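You operate a simulated robot arm through the tools that you are given. There is no shell and no other tool. Be economical: measure what you need, move in short steps, check, and stop when the job is done.

The job below is to be done with a simulated robot arm. You get a single attempt, and the scene is never put back.

## Task
Put the yellow rag on top of the plate.

Only the result counts: the job must be done as asked and must still hold three seconds after the hand-in. Knocking over, shifting, dropping, spilling or breaking anything else fails it.

## Robot
A 6-joint arm with a two-finger parallel gripper, fixed in place. Base frame: the origin is at the foot of the arm, x ahead of it, y to its left, z up; the work surface is at about z = 0. Readings come in m, degrees, newtons and seconds.
With the tool pointing down near the work surface it reaches from about 0.18 to 0.46 m from the base axis. Its first joint turns from -70.0 to 70.0 degrees. Payload 1.9 kg.
The tool frame sits at the grasp point between the pads (the TCP): z along the fingers, y along the line on which they close. The tips reach 0.023 m beyond it. The gripper opens to 0.094 m. The fingers are 0.038 m wide and 0.01 m thick; the gripper's body (0.054 by 0.096 m) begins 0.039 m behind the TCP.
Orientation is told as [roll, pitch, yaw] about the base's x, y, z axes, in that order, counted from this pose: with the fingers straight down and closing along the base's y, the tool's x points along the base's -x, its y along +y and its z along -z.

## Interface
- The arm moves only by the tool jog_arm. Its arguments are lists of equal length, an entry for each row: "hand": the finger opening in m, from 0 to 0.094; "slide": the shift along the tool's x, y, z in m, a list of three; "yaw": the turn about the tool's z in degrees. In form: {"hand": [hand, ...], "slide": [[x, y, z], ...], "yaw": [yaw, ...]}. A call has 1 to 12 rows; each row shifts and turns the commanded pose from where the row before left it, along the tool's axes as they then stand. A row lasts 0.2 s, in which the tool goes at most 0.05 m and 8.6 degrees; a call with a longer step from one row to the next is refused whole, and so is a gripper value outside its range. Where a pose cannot be reached the arm comes as near as it can. A force on the tool above 40 N (or 10 N above the force at the start of the call, whichever is more), or a blocked arm, ends the call early, and 0.2 s more pass. Each finger travels about 0.108 m/s and halts on what it meets, pressing with about 37 N; the grip force reading is that of the motor and also rises with nothing between the fingers. The clock runs only during rows and for 0.2 s after the last one: add rows that do not move to give the fingers time. The reply holds the time, the measured pose of the TCP, the force on the tool along the base axes, the opening and the grip force, in the units named above and with some noise, and new pictures: "show" is both (left out), scene, wrist or none.
- Cameras (640 x 400 px; columns grow to the right, rows downward): "scene" is fixed at [0.0301, 0.2921, 0.4365]; the picture's right is [-0.95, -0.31, 0.00], its down [-0.14, 0.44, -0.89] and it looks along [0.27, -0.85, -0.46] (base axes); focal length 320 px, centre (320, 200). "wrist" rides on the gripper at [0.086, 0.016, -0.075] in the tool frame; the picture's right is [-0.18, 0.98, 0.00], its down [-0.58, -0.11, -0.81] and it looks along [-0.79, -0.15, 0.59] (tool axes); focal length 243 px, centre (320, 200). There is no depth. A picture from a camera that has moved, and an enlarged one, comes with that camera's place and axes in the base frame and with its lens.
- inspect(camera, box): a new picture of the part [left, top, right, bottom] of that camera's present view, enlarged. The clock stands still meanwhile.
- hand_in(): hands the job in; it is judged then, once.

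Go step by step. Nothing tells you positions but the pictures and the camera data: compare them with the known pose of the tool, close in by small moves and look again before you grip or let go. The budget is 90 turns and 200 pictures, counting those below and the enlarged ones. Unless the task says otherwise, let go and move clear before handing in, and close with one line.

The tools are called after "Call:" as name(argument=value, ...) on one line, values as JSON. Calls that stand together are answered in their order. jog_arm: Moves the arm, as the interface text tells. Its arguments: {"type":"object","properties":{"hand":{"type":"array"},"slide":{"type":"array"},"yaw":{"type":"array"},"show":{"type":"string","enum":["both","scene","wrist","none"]}},"required":["hand","slide","yaw"]} The other tools are called the same way: inspect (camera, box) takes an enlarged picture of a part of a camera's view; hand_in () hands the job in.

At the start:

```text
time: 0.0
tool_pos: [0.2255, -0.1644, 0.2702]
tool_rot: [-0.1, 0.1, 0.0]
wrist_force: [-1.2, 0.6, 0.6]
finger_gap: 0.0941
finger_force: 0.1
```

scene: 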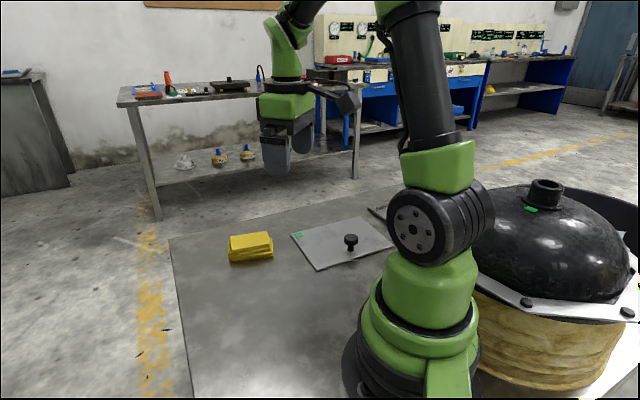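
wrist: 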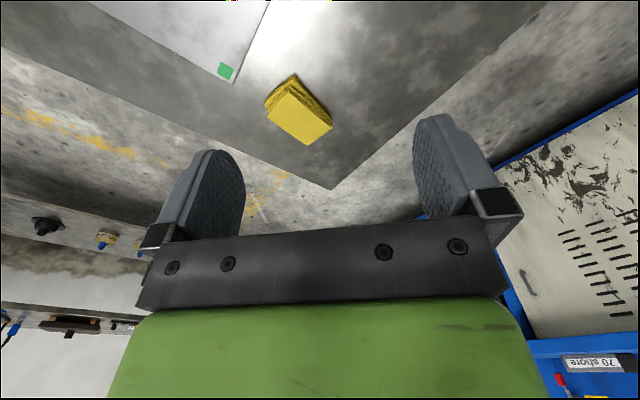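

The yellow rag looks to be near (0.35, -0.21), and a metal plate with a knob is near (0.17, -0.33). I'll look at both closer.

Call:
inspect(camera="scene", box=[210, 180, 410, 305])

Call:
inspect(camera="wrist", box=[80, 0, 400, 200])

```text
3.20 times, centred on (310, 242) of scene
camera zoom: at [0.0301, 0.2921, 0.4365], right [-0.95, -0.31, 0.0], down [-0.14, 0.44, -0.89], along [0.27, -0.85, -0.46], focal length 1023 px, centre (352, 64)
```

zoom: 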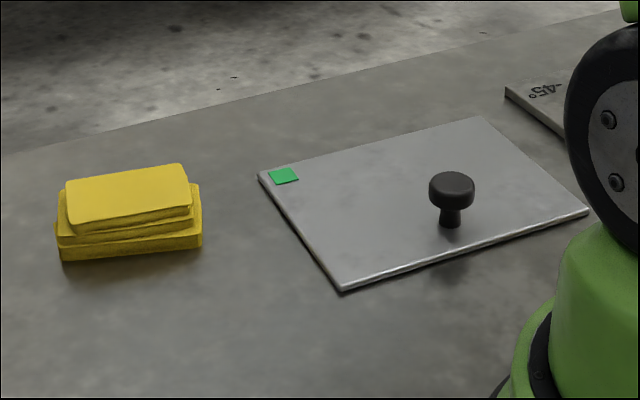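

```text
2.00 times, centred on (240, 100) of wrist
camera zoom: at [0.1366, -0.1485, 0.3459], right [0.18, 0.98, 0.0], down [0.58, -0.11, 0.81], along [0.79, -0.15, -0.59], focal length 485 px, centre (480, 400)
```

zoom: 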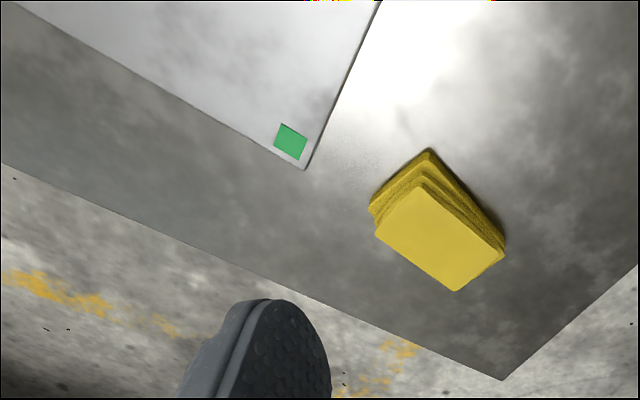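

The rag is a folded stack about 0.09 × 0.055 m centred near (0.352, -0.222), with its long axis about 30° from base x. I'll move above it, turn to match, and look again.

Call:
jog_arm(hand=[0.094, 0.094, 0.094, 0.094, 0.094, 0.094, 0.094, 0.094], slide=[[-0.042, -0.019, 0], [-0.042, -0.019, 0], [-0.042, -0.02, 0], [0, 0, 0.04], [0, 0, 0.04], [0, 0, 0.03], [0, 0, 0], [0, 0, 0]], yaw=[0, 0, 0, -8, -8, -8, -7, 0])

```text
time: 1.8
tool_pos: [0.3496, -0.2243, 0.1585]
tool_rot: [-0.2, 0.1, 31.1]
wrist_force: [-0.1, 0.4, -0.2]
finger_gap: 0.094
finger_force: 0.0
camera wrist: at [0.2653, -0.2537, 0.2355], right [-0.35, 0.94, 0.0], down [0.55, 0.21, 0.81], along [0.76, 0.28, -0.59], focal length 243 px, centre (320, 200)
```

scene: 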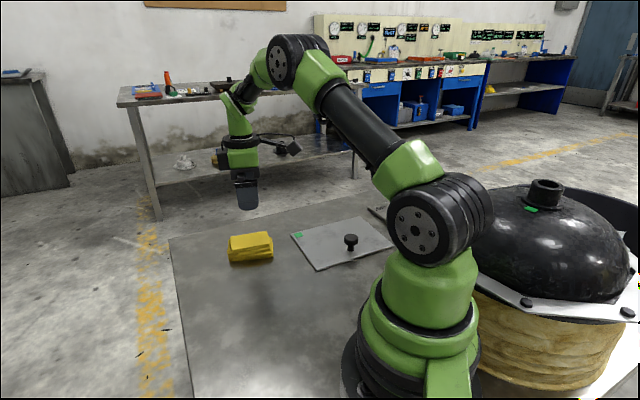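
wrist: 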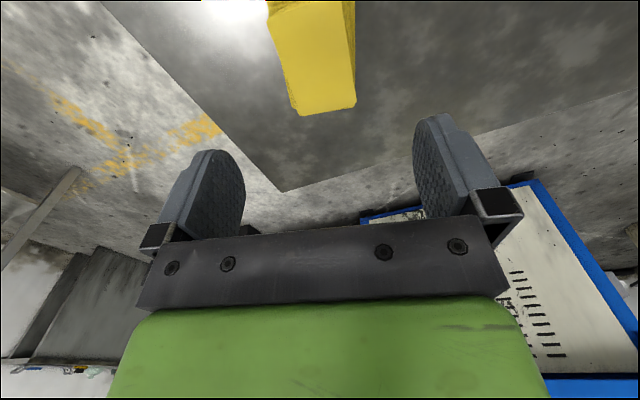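

The rag is aligned and centred between the fingers to within a few mm. I'll descend most of the way and look.

Call:
jog_arm(hand=[0.094, 0.094, 0.094, 0.094], slide=[[-0.004, 0, 0.035], [0, 0, 0.035], [0, 0, 0.03], [0, 0, 0]], yaw=[0, 0, 0, 0])

Call:
inspect(camera="scene", box=[200, 180, 360, 280])

```text
time: 2.8
tool_pos: [0.3521, -0.2241, 0.06]
tool_rot: [0.0, 0.0, 31.0]
wrist_force: [0.4, 0.0, 0.0]
finger_gap: 0.0939
finger_force: 0.0
camera wrist: at [0.2687, -0.2546, 0.1354], right [-0.35, 0.94, 0.0], down [0.55, 0.21, 0.81], along [0.76, 0.28, -0.59], focal length 243 px, centre (320, 200)
```

scene: 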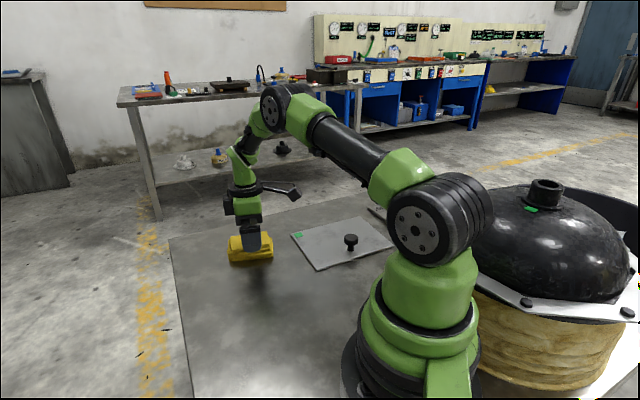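
wrist: 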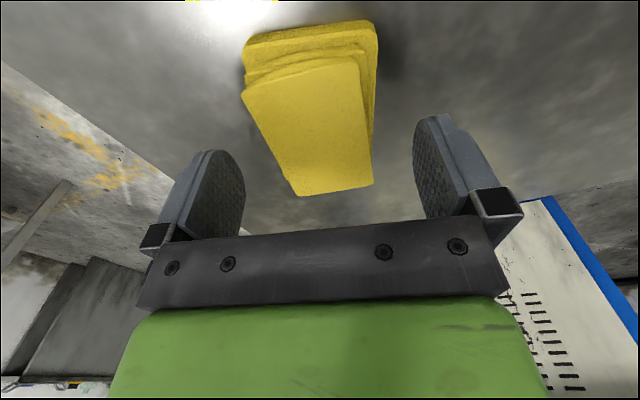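

```text
4.00 times, centred on (280, 230) of scene
camera zoom: at [0.0301, 0.2921, 0.4365], right [-0.95, -0.31, 0.0], down [-0.14, 0.44, -0.89], along [0.27, -0.85, -0.46], focal length 1279 px, centre (480, 80)
```

zoom: 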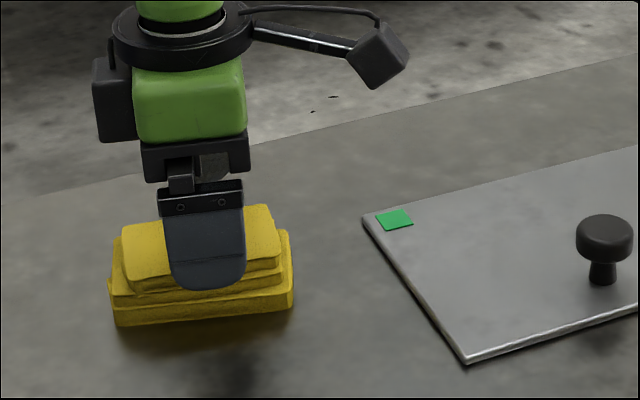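

The fingers straddle the rag with clearance on both sides. I'll lower to about z = 0.028 and close.

Call:
jog_arm(hand=[0.094, 0.094, 0.094, 0.05, 0.03, 0.02, 0.01, 0.01], slide=[[0, 0, 0.016], [0, 0, 0.016], [0, 0, 0], [0, 0, 0], [0, 0, 0], [0, 0, 0], [0, 0, 0], [0, 0, 0]], yaw=[0, 0, 0, 0, 0, 0, 0, 0])

```text
time: 4.6
tool_pos: [0.3536, -0.222, 0.0272]
tool_rot: [0.0, 0.1, 31.0]
wrist_force: [0.1, -0.9, 0.2]
finger_gap: 0.0572
finger_force: 37.1
camera wrist: at [0.2705, -0.2539, 0.1029], right [-0.35, 0.94, 0.0], down [0.55, 0.21, 0.81], along [0.76, 0.28, -0.59], focal length 243 px, centre (320, 200)
```

scene: 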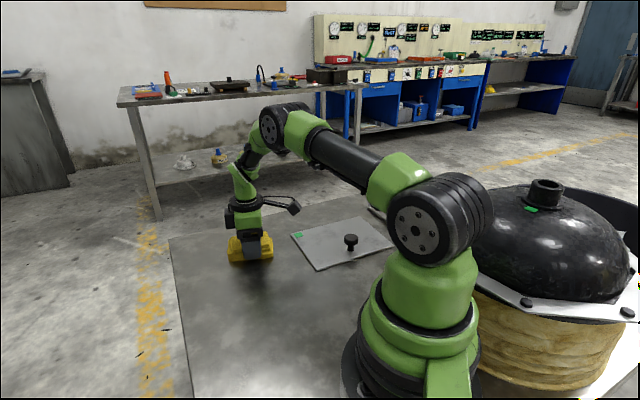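
wrist: 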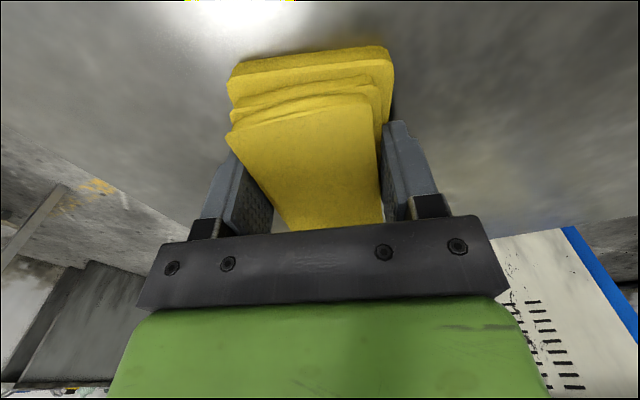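

The rag is gripped at a 0.057 m opening. I'll lift it and check it holds, and use the view to refine the plate.

Call:
jog_arm(hand=[0.01, 0.01, 0.01, 0.01, 0.01, 0.01], slide=[[0, 0, -0.015], [0, 0, -0.025], [0, 0, -0.03], [0, 0, -0.03], [0, 0, -0.02], [0, 0, 0]], yaw=[0, 0, 0, 0, 0, 0])

Call:
inspect(camera="scene", box=[280, 200, 408, 280])

```text
time: 6.0
tool_pos: [0.355, -0.2197, 0.1486]
tool_rot: [0.0, 0.1, 30.9]
wrist_force: [0.1, 0.3, -0.9]
finger_gap: 0.0574
finger_force: 36.7
camera wrist: at [0.2699, -0.251, 0.2256], right [-0.35, 0.94, 0.0], down [0.55, 0.21, 0.81], along [0.76, 0.28, -0.59], focal length 243 px, centre (320, 200)
```

scene: 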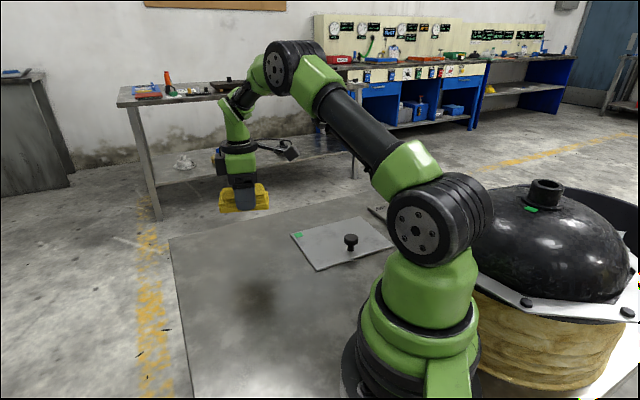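
wrist: 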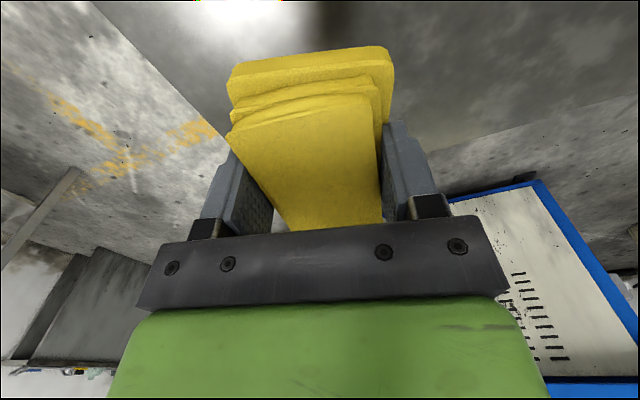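

```text
5.00 times, centred on (344, 240) of scene
camera zoom: at [0.0301, 0.2921, 0.4365], right [-0.95, -0.31, 0.0], down [-0.14, 0.44, -0.89], along [0.27, -0.85, -0.46], focal length 1599 px, centre (200, 0)
```

zoom: 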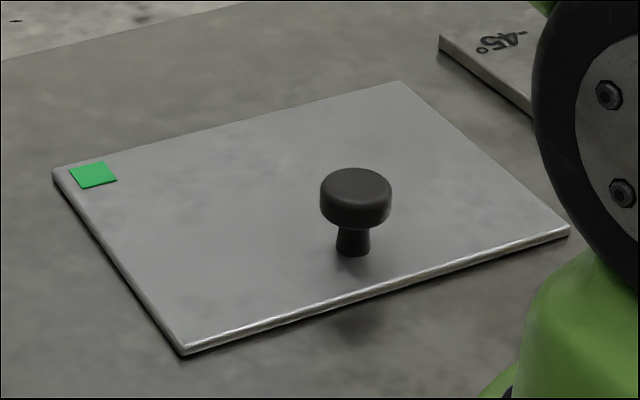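

The rag is held firmly off the surface. The plate lies flat on the table, about 5 mm thick, with its knob near the near long edge. I'll carry the rag over the plate's free end at about (0.220, -0.292), then turn its long axis parallel to the short side.

Call:
jog_arm(hand=[0.01, 0.01, 0.01, 0.01, 0.01, 0.01, 0.01, 0.01, 0.01, 0.01, 0.01, 0.01], slide=[[0.031, 0.0015, 0], [0.031, 0.0015, 0], [0.031, 0.0015, 0], [0.03, 0.0015, 0], [0.03, 0.0015, 0], [0, 0, 0], [0, 0, 0], [0, 0, 0], [0, 0, 0], [0, 0, 0], [0, 0, 0], [0, 0, 0]], yaw=[0, 0, 0, 0, 0, 8, 8, 8, 8, 8, 8, 8])

Call:
jog_arm(hand=[0.01, 0.01, 0.01, 0.01], slide=[[0, 0, 0], [0, 0, 0], [0, 0, 0], [0, 0, 0]], yaw=[8, 8, 6, 0])

Call:
inspect(camera="scene", box=[260, 160, 420, 280])

```text
time: 8.6
tool_pos: [0.2186, -0.2927, 0.149]
tool_rot: [-0.1, -0.2, -25.0]
wrist_force: [0.1, -0.9, -1.5]
finger_gap: 0.0572
finger_force: 37.2
camera wrist: at [0.1457, -0.2415, 0.2242], right [0.58, 0.81, 0.0], down [0.48, -0.34, 0.81], along [0.65, -0.47, -0.59], focal length 243 px, centre (320, 200)
```

scene: 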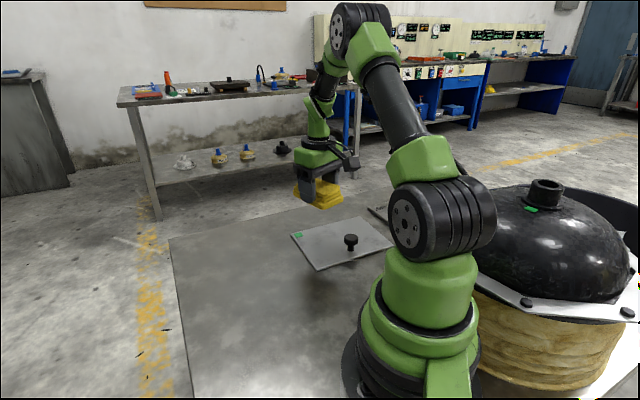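
wrist: 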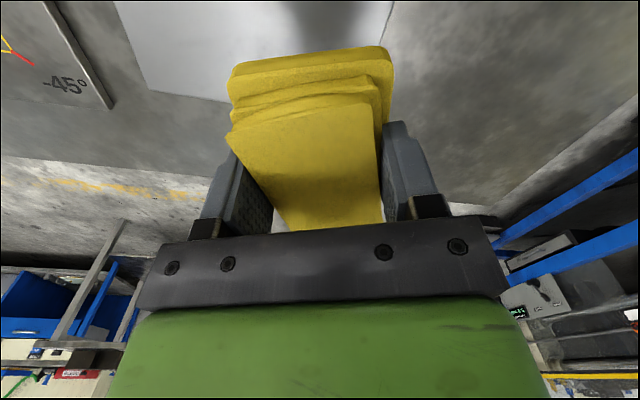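

```text
time: 9.6
tool_pos: [0.2173, -0.2936, 0.1493]
tool_rot: [-0.1, -0.1, -47.1]
wrist_force: [0.2, 0.1, -1.1]
finger_gap: 0.0573
finger_force: 37.1
camera wrist: at [0.1696, -0.2186, 0.2244], right [0.85, 0.53, 0.0], down [0.32, -0.5, 0.81], along [0.43, -0.68, -0.59], focal length 243 px, centre (320, 200)
```

scene: 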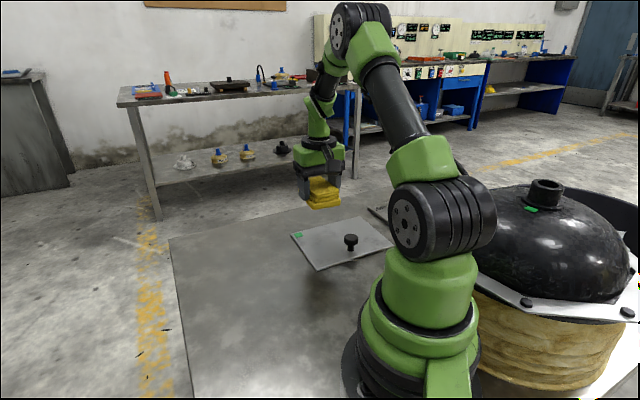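
wrist: 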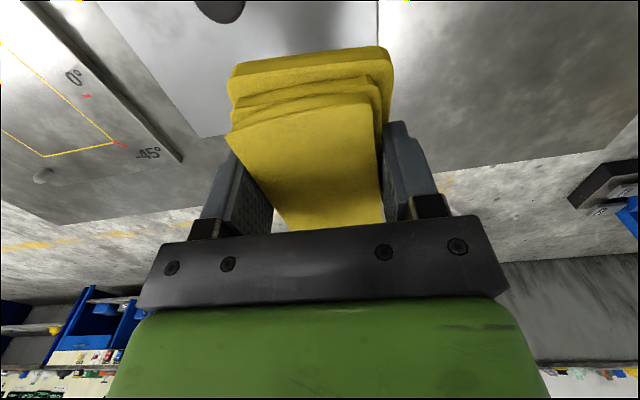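

```text
3.33 times, centred on (340, 220) of scene
camera zoom: at [0.0301, 0.2921, 0.4365], right [-0.95, -0.31, 0.0], down [-0.14, 0.44, -0.89], along [0.27, -0.85, -0.46], focal length 1066 px, centre (253, 133)
```

zoom: 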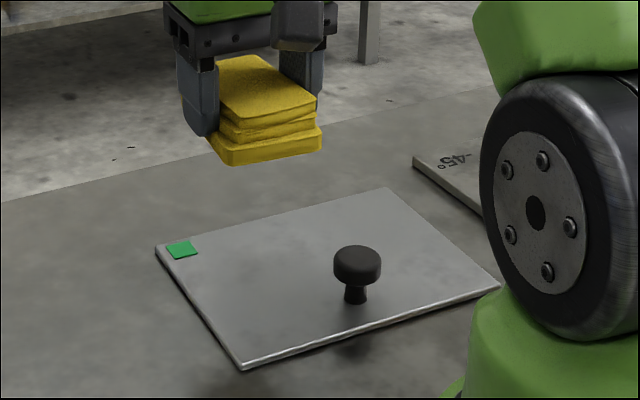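

The rag is aligned with the plate's short side. There's also a marked fixture to the left in the wrist view, so I'll check that before lowering.

Call:
inspect(camera="wrist", box=[0, 0, 400, 250])

```text
1.60 times, centred on (200, 125) of wrist
camera zoom: at [0.1696, -0.2186, 0.2244], right [0.85, 0.53, 0.0], down [0.32, -0.5, 0.81], along [0.43, -0.68, -0.59], focal length 388 px, centre (512, 320)
```

zoom: 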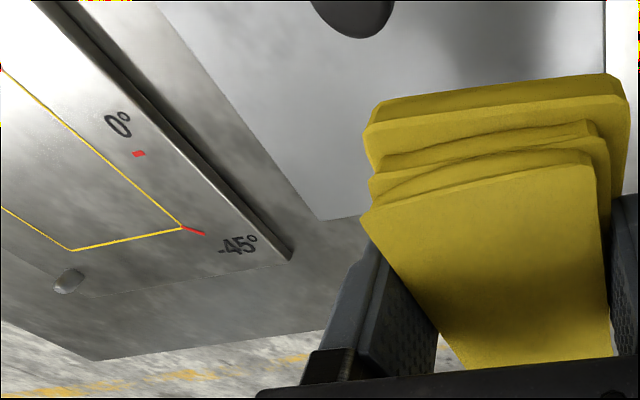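

That fixture is an angle gauge, so the knobbed sheet is the plate. The corners measured from the wrist view match my estimate, so I'll lower the rag to just above the plate and check.

Call:
jog_arm(hand=[0.01, 0.01, 0.01, 0.01, 0.01, 0.01], slide=[[0, 0, 0.03], [0, 0, 0.03], [0, 0, 0.025], [0, 0, 0.015], [0, 0, 0.008], [0, 0, 0]], yaw=[0, 0, 0, 0, 0, 0])

Call:
inspect(camera="scene", box=[270, 190, 414, 280])

```text
time: 11.0
tool_pos: [0.2173, -0.2921, 0.0399]
tool_rot: [-0.1, -0.1, -47.0]
wrist_force: [-1.0, -0.1, -0.3]
finger_gap: 0.0572
finger_force: 37.0
camera wrist: at [0.1697, -0.2179, 0.1156], right [0.84, 0.54, 0.0], down [0.32, -0.5, 0.81], along [0.43, -0.68, -0.59], focal length 243 px, centre (320, 200)
```

scene: 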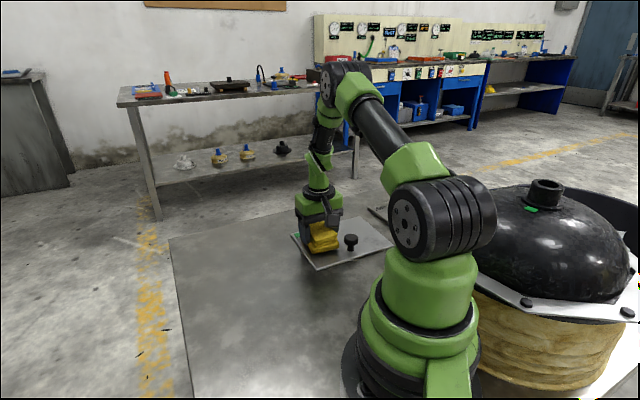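
wrist: 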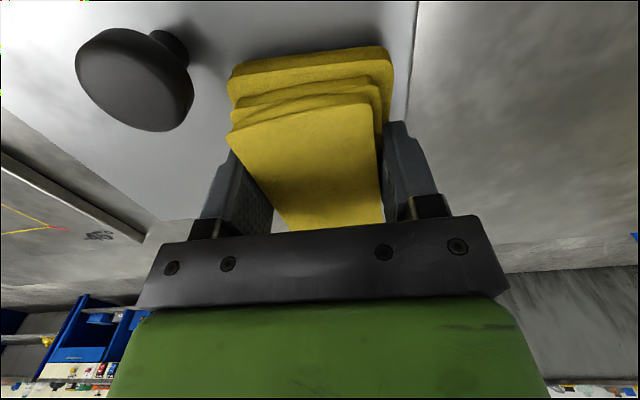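

```text
4.44 times, centred on (342, 235) of scene
camera zoom: at [0.0301, 0.2921, 0.4365], right [-0.95, -0.31, 0.0], down [-0.14, 0.44, -0.89], along [0.27, -0.85, -0.46], focal length 1421 px, centre (222, 44)
```

zoom: 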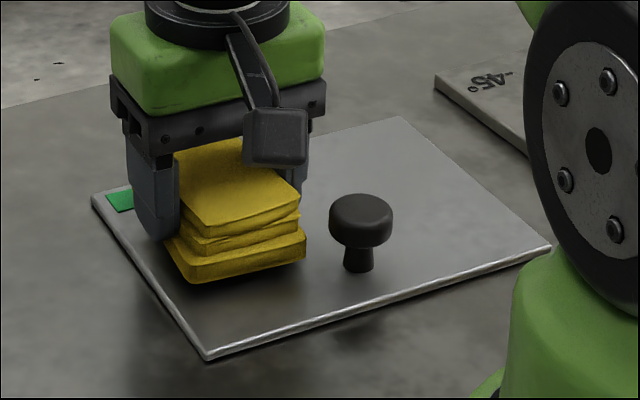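

The rag hovers just above the plate, fully inside its edges and clear of the knob. I'll lower it gently in 2 mm steps.

Call:
jog_arm(hand=[0.01, 0.01, 0.01, 0.01], slide=[[0, 0, 0.002], [0, 0, 0.002], [0, 0, 0.0015], [0, 0, 0]], yaw=[0, 0, 0, 0], show="none")

Call:
inspect(camera="scene", box=[280, 220, 360, 270])

```text
time: 12.0
tool_pos: [0.218, -0.2923, 0.0353]
tool_rot: [-0.2, -0.1, -47.0]
wrist_force: [-0.2, -0.5, -0.7]
finger_gap: 0.0574
finger_force: 36.8
```

```text
8.00 times, centred on (320, 245) of scene
camera zoom: at [0.0301, 0.2921, 0.4365], right [-0.95, -0.31, 0.0], down [-0.14, 0.44, -0.89], along [0.27, -0.85, -0.46], focal length 2558 px, centre (320, -160)
```

zoom: 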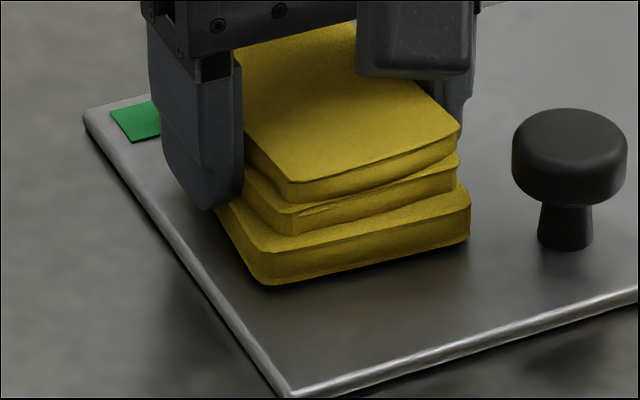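

There's no contact yet and the rag is a millimetre or two above the plate. I'll continue in 1 mm steps.

Call:
jog_arm(hand=[0.01, 0.01, 0.01, 0.01], slide=[[0, 0, 0.001], [0, 0, 0.001], [0, 0, 0], [0, 0, 0]], yaw=[0, 0, 0, 0], show="none")

Call:
inspect(camera="scene", box=[280, 220, 360, 270])

```text
time: 13.0
tool_pos: [0.219, -0.2922, 0.0313]
tool_rot: [-0.1, -0.1, -46.9]
wrist_force: [-0.3, 1.3, 9.7]
finger_gap: 0.0572
finger_force: 37.0
```

```text
8.00 times, centred on (320, 245) of scene
camera zoom: at [0.0301, 0.2921, 0.4365], right [-0.95, -0.31, 0.0], down [-0.14, 0.44, -0.89], along [0.27, -0.85, -0.46], focal length 2558 px, centre (320, -160)
```

zoom: 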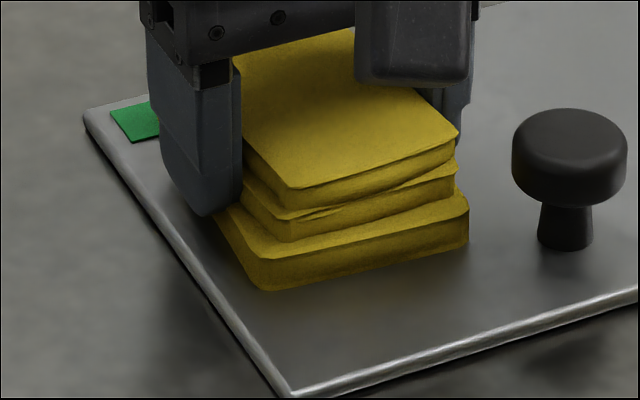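

The 9.7 N reading shows contact, and the rag sits on the plate. I'll open moderately, then rise straight up.

Call:
jog_arm(hand=[0.06, 0.068, 0.076, 0.076, 0.076, 0.076, 0.076, 0.076, 0.076, 0.076], slide=[[0, 0, 0], [0, 0, 0], [0, 0, 0], [0, 0, 0], [0, 0, -0.01], [0, 0, -0.02], [0, 0, -0.03], [0, 0, -0.03], [0, 0, -0.03], [0, 0, 0]], yaw=[0, 0, 0, 0, 0, 0, 0, 0, 0, 0])

Call:
inspect(camera="scene", box=[270, 190, 414, 280])

```text
time: 15.2
tool_pos: [0.2192, -0.2944, 0.1544]
tool_rot: [-0.1, -0.2, -46.9]
wrist_force: [0.0, 0.0, 0.9]
finger_gap: 0.0764
finger_force: 0.0
camera wrist: at [0.1707, -0.22, 0.2302], right [0.84, 0.54, 0.0], down [0.32, -0.5, 0.81], along [0.43, -0.68, -0.59], focal length 243 px, centre (320, 200)
```

scene: 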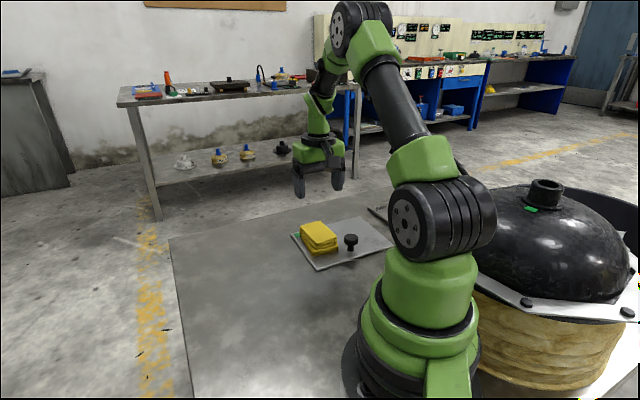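
wrist: 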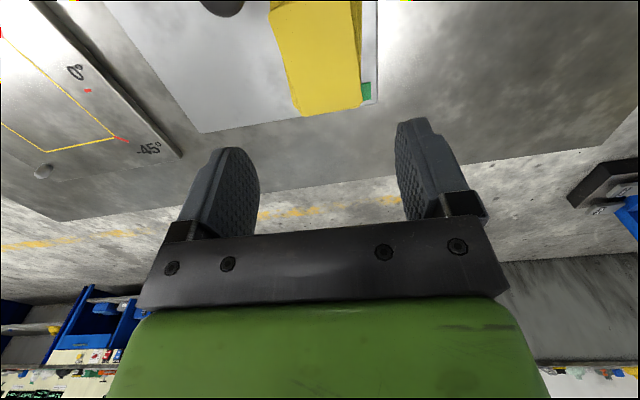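

```text
4.44 times, centred on (342, 235) of scene
camera zoom: at [0.0301, 0.2921, 0.4365], right [-0.95, -0.31, 0.0], down [-0.14, 0.44, -0.89], along [0.27, -0.85, -0.46], focal length 1421 px, centre (222, 44)
```

zoom: 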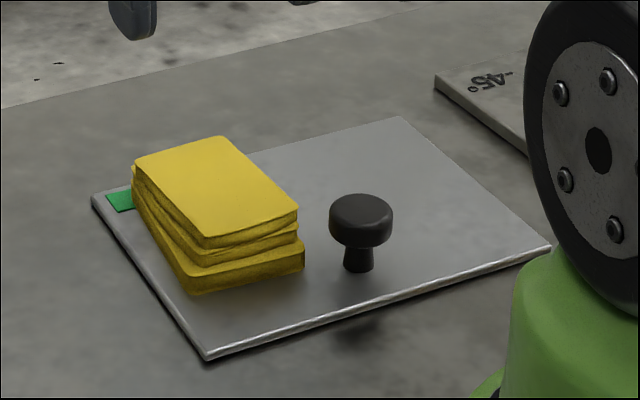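

The rag rests entirely on the plate, the plate hasn't moved, and the gripper is clear. I'm handing in.

Call:
hand_in()

```text
The job is handed in.
```

The yellow rag is lying on the plate with the knob; nothing else was moved, and the gripper has let go and is clear.
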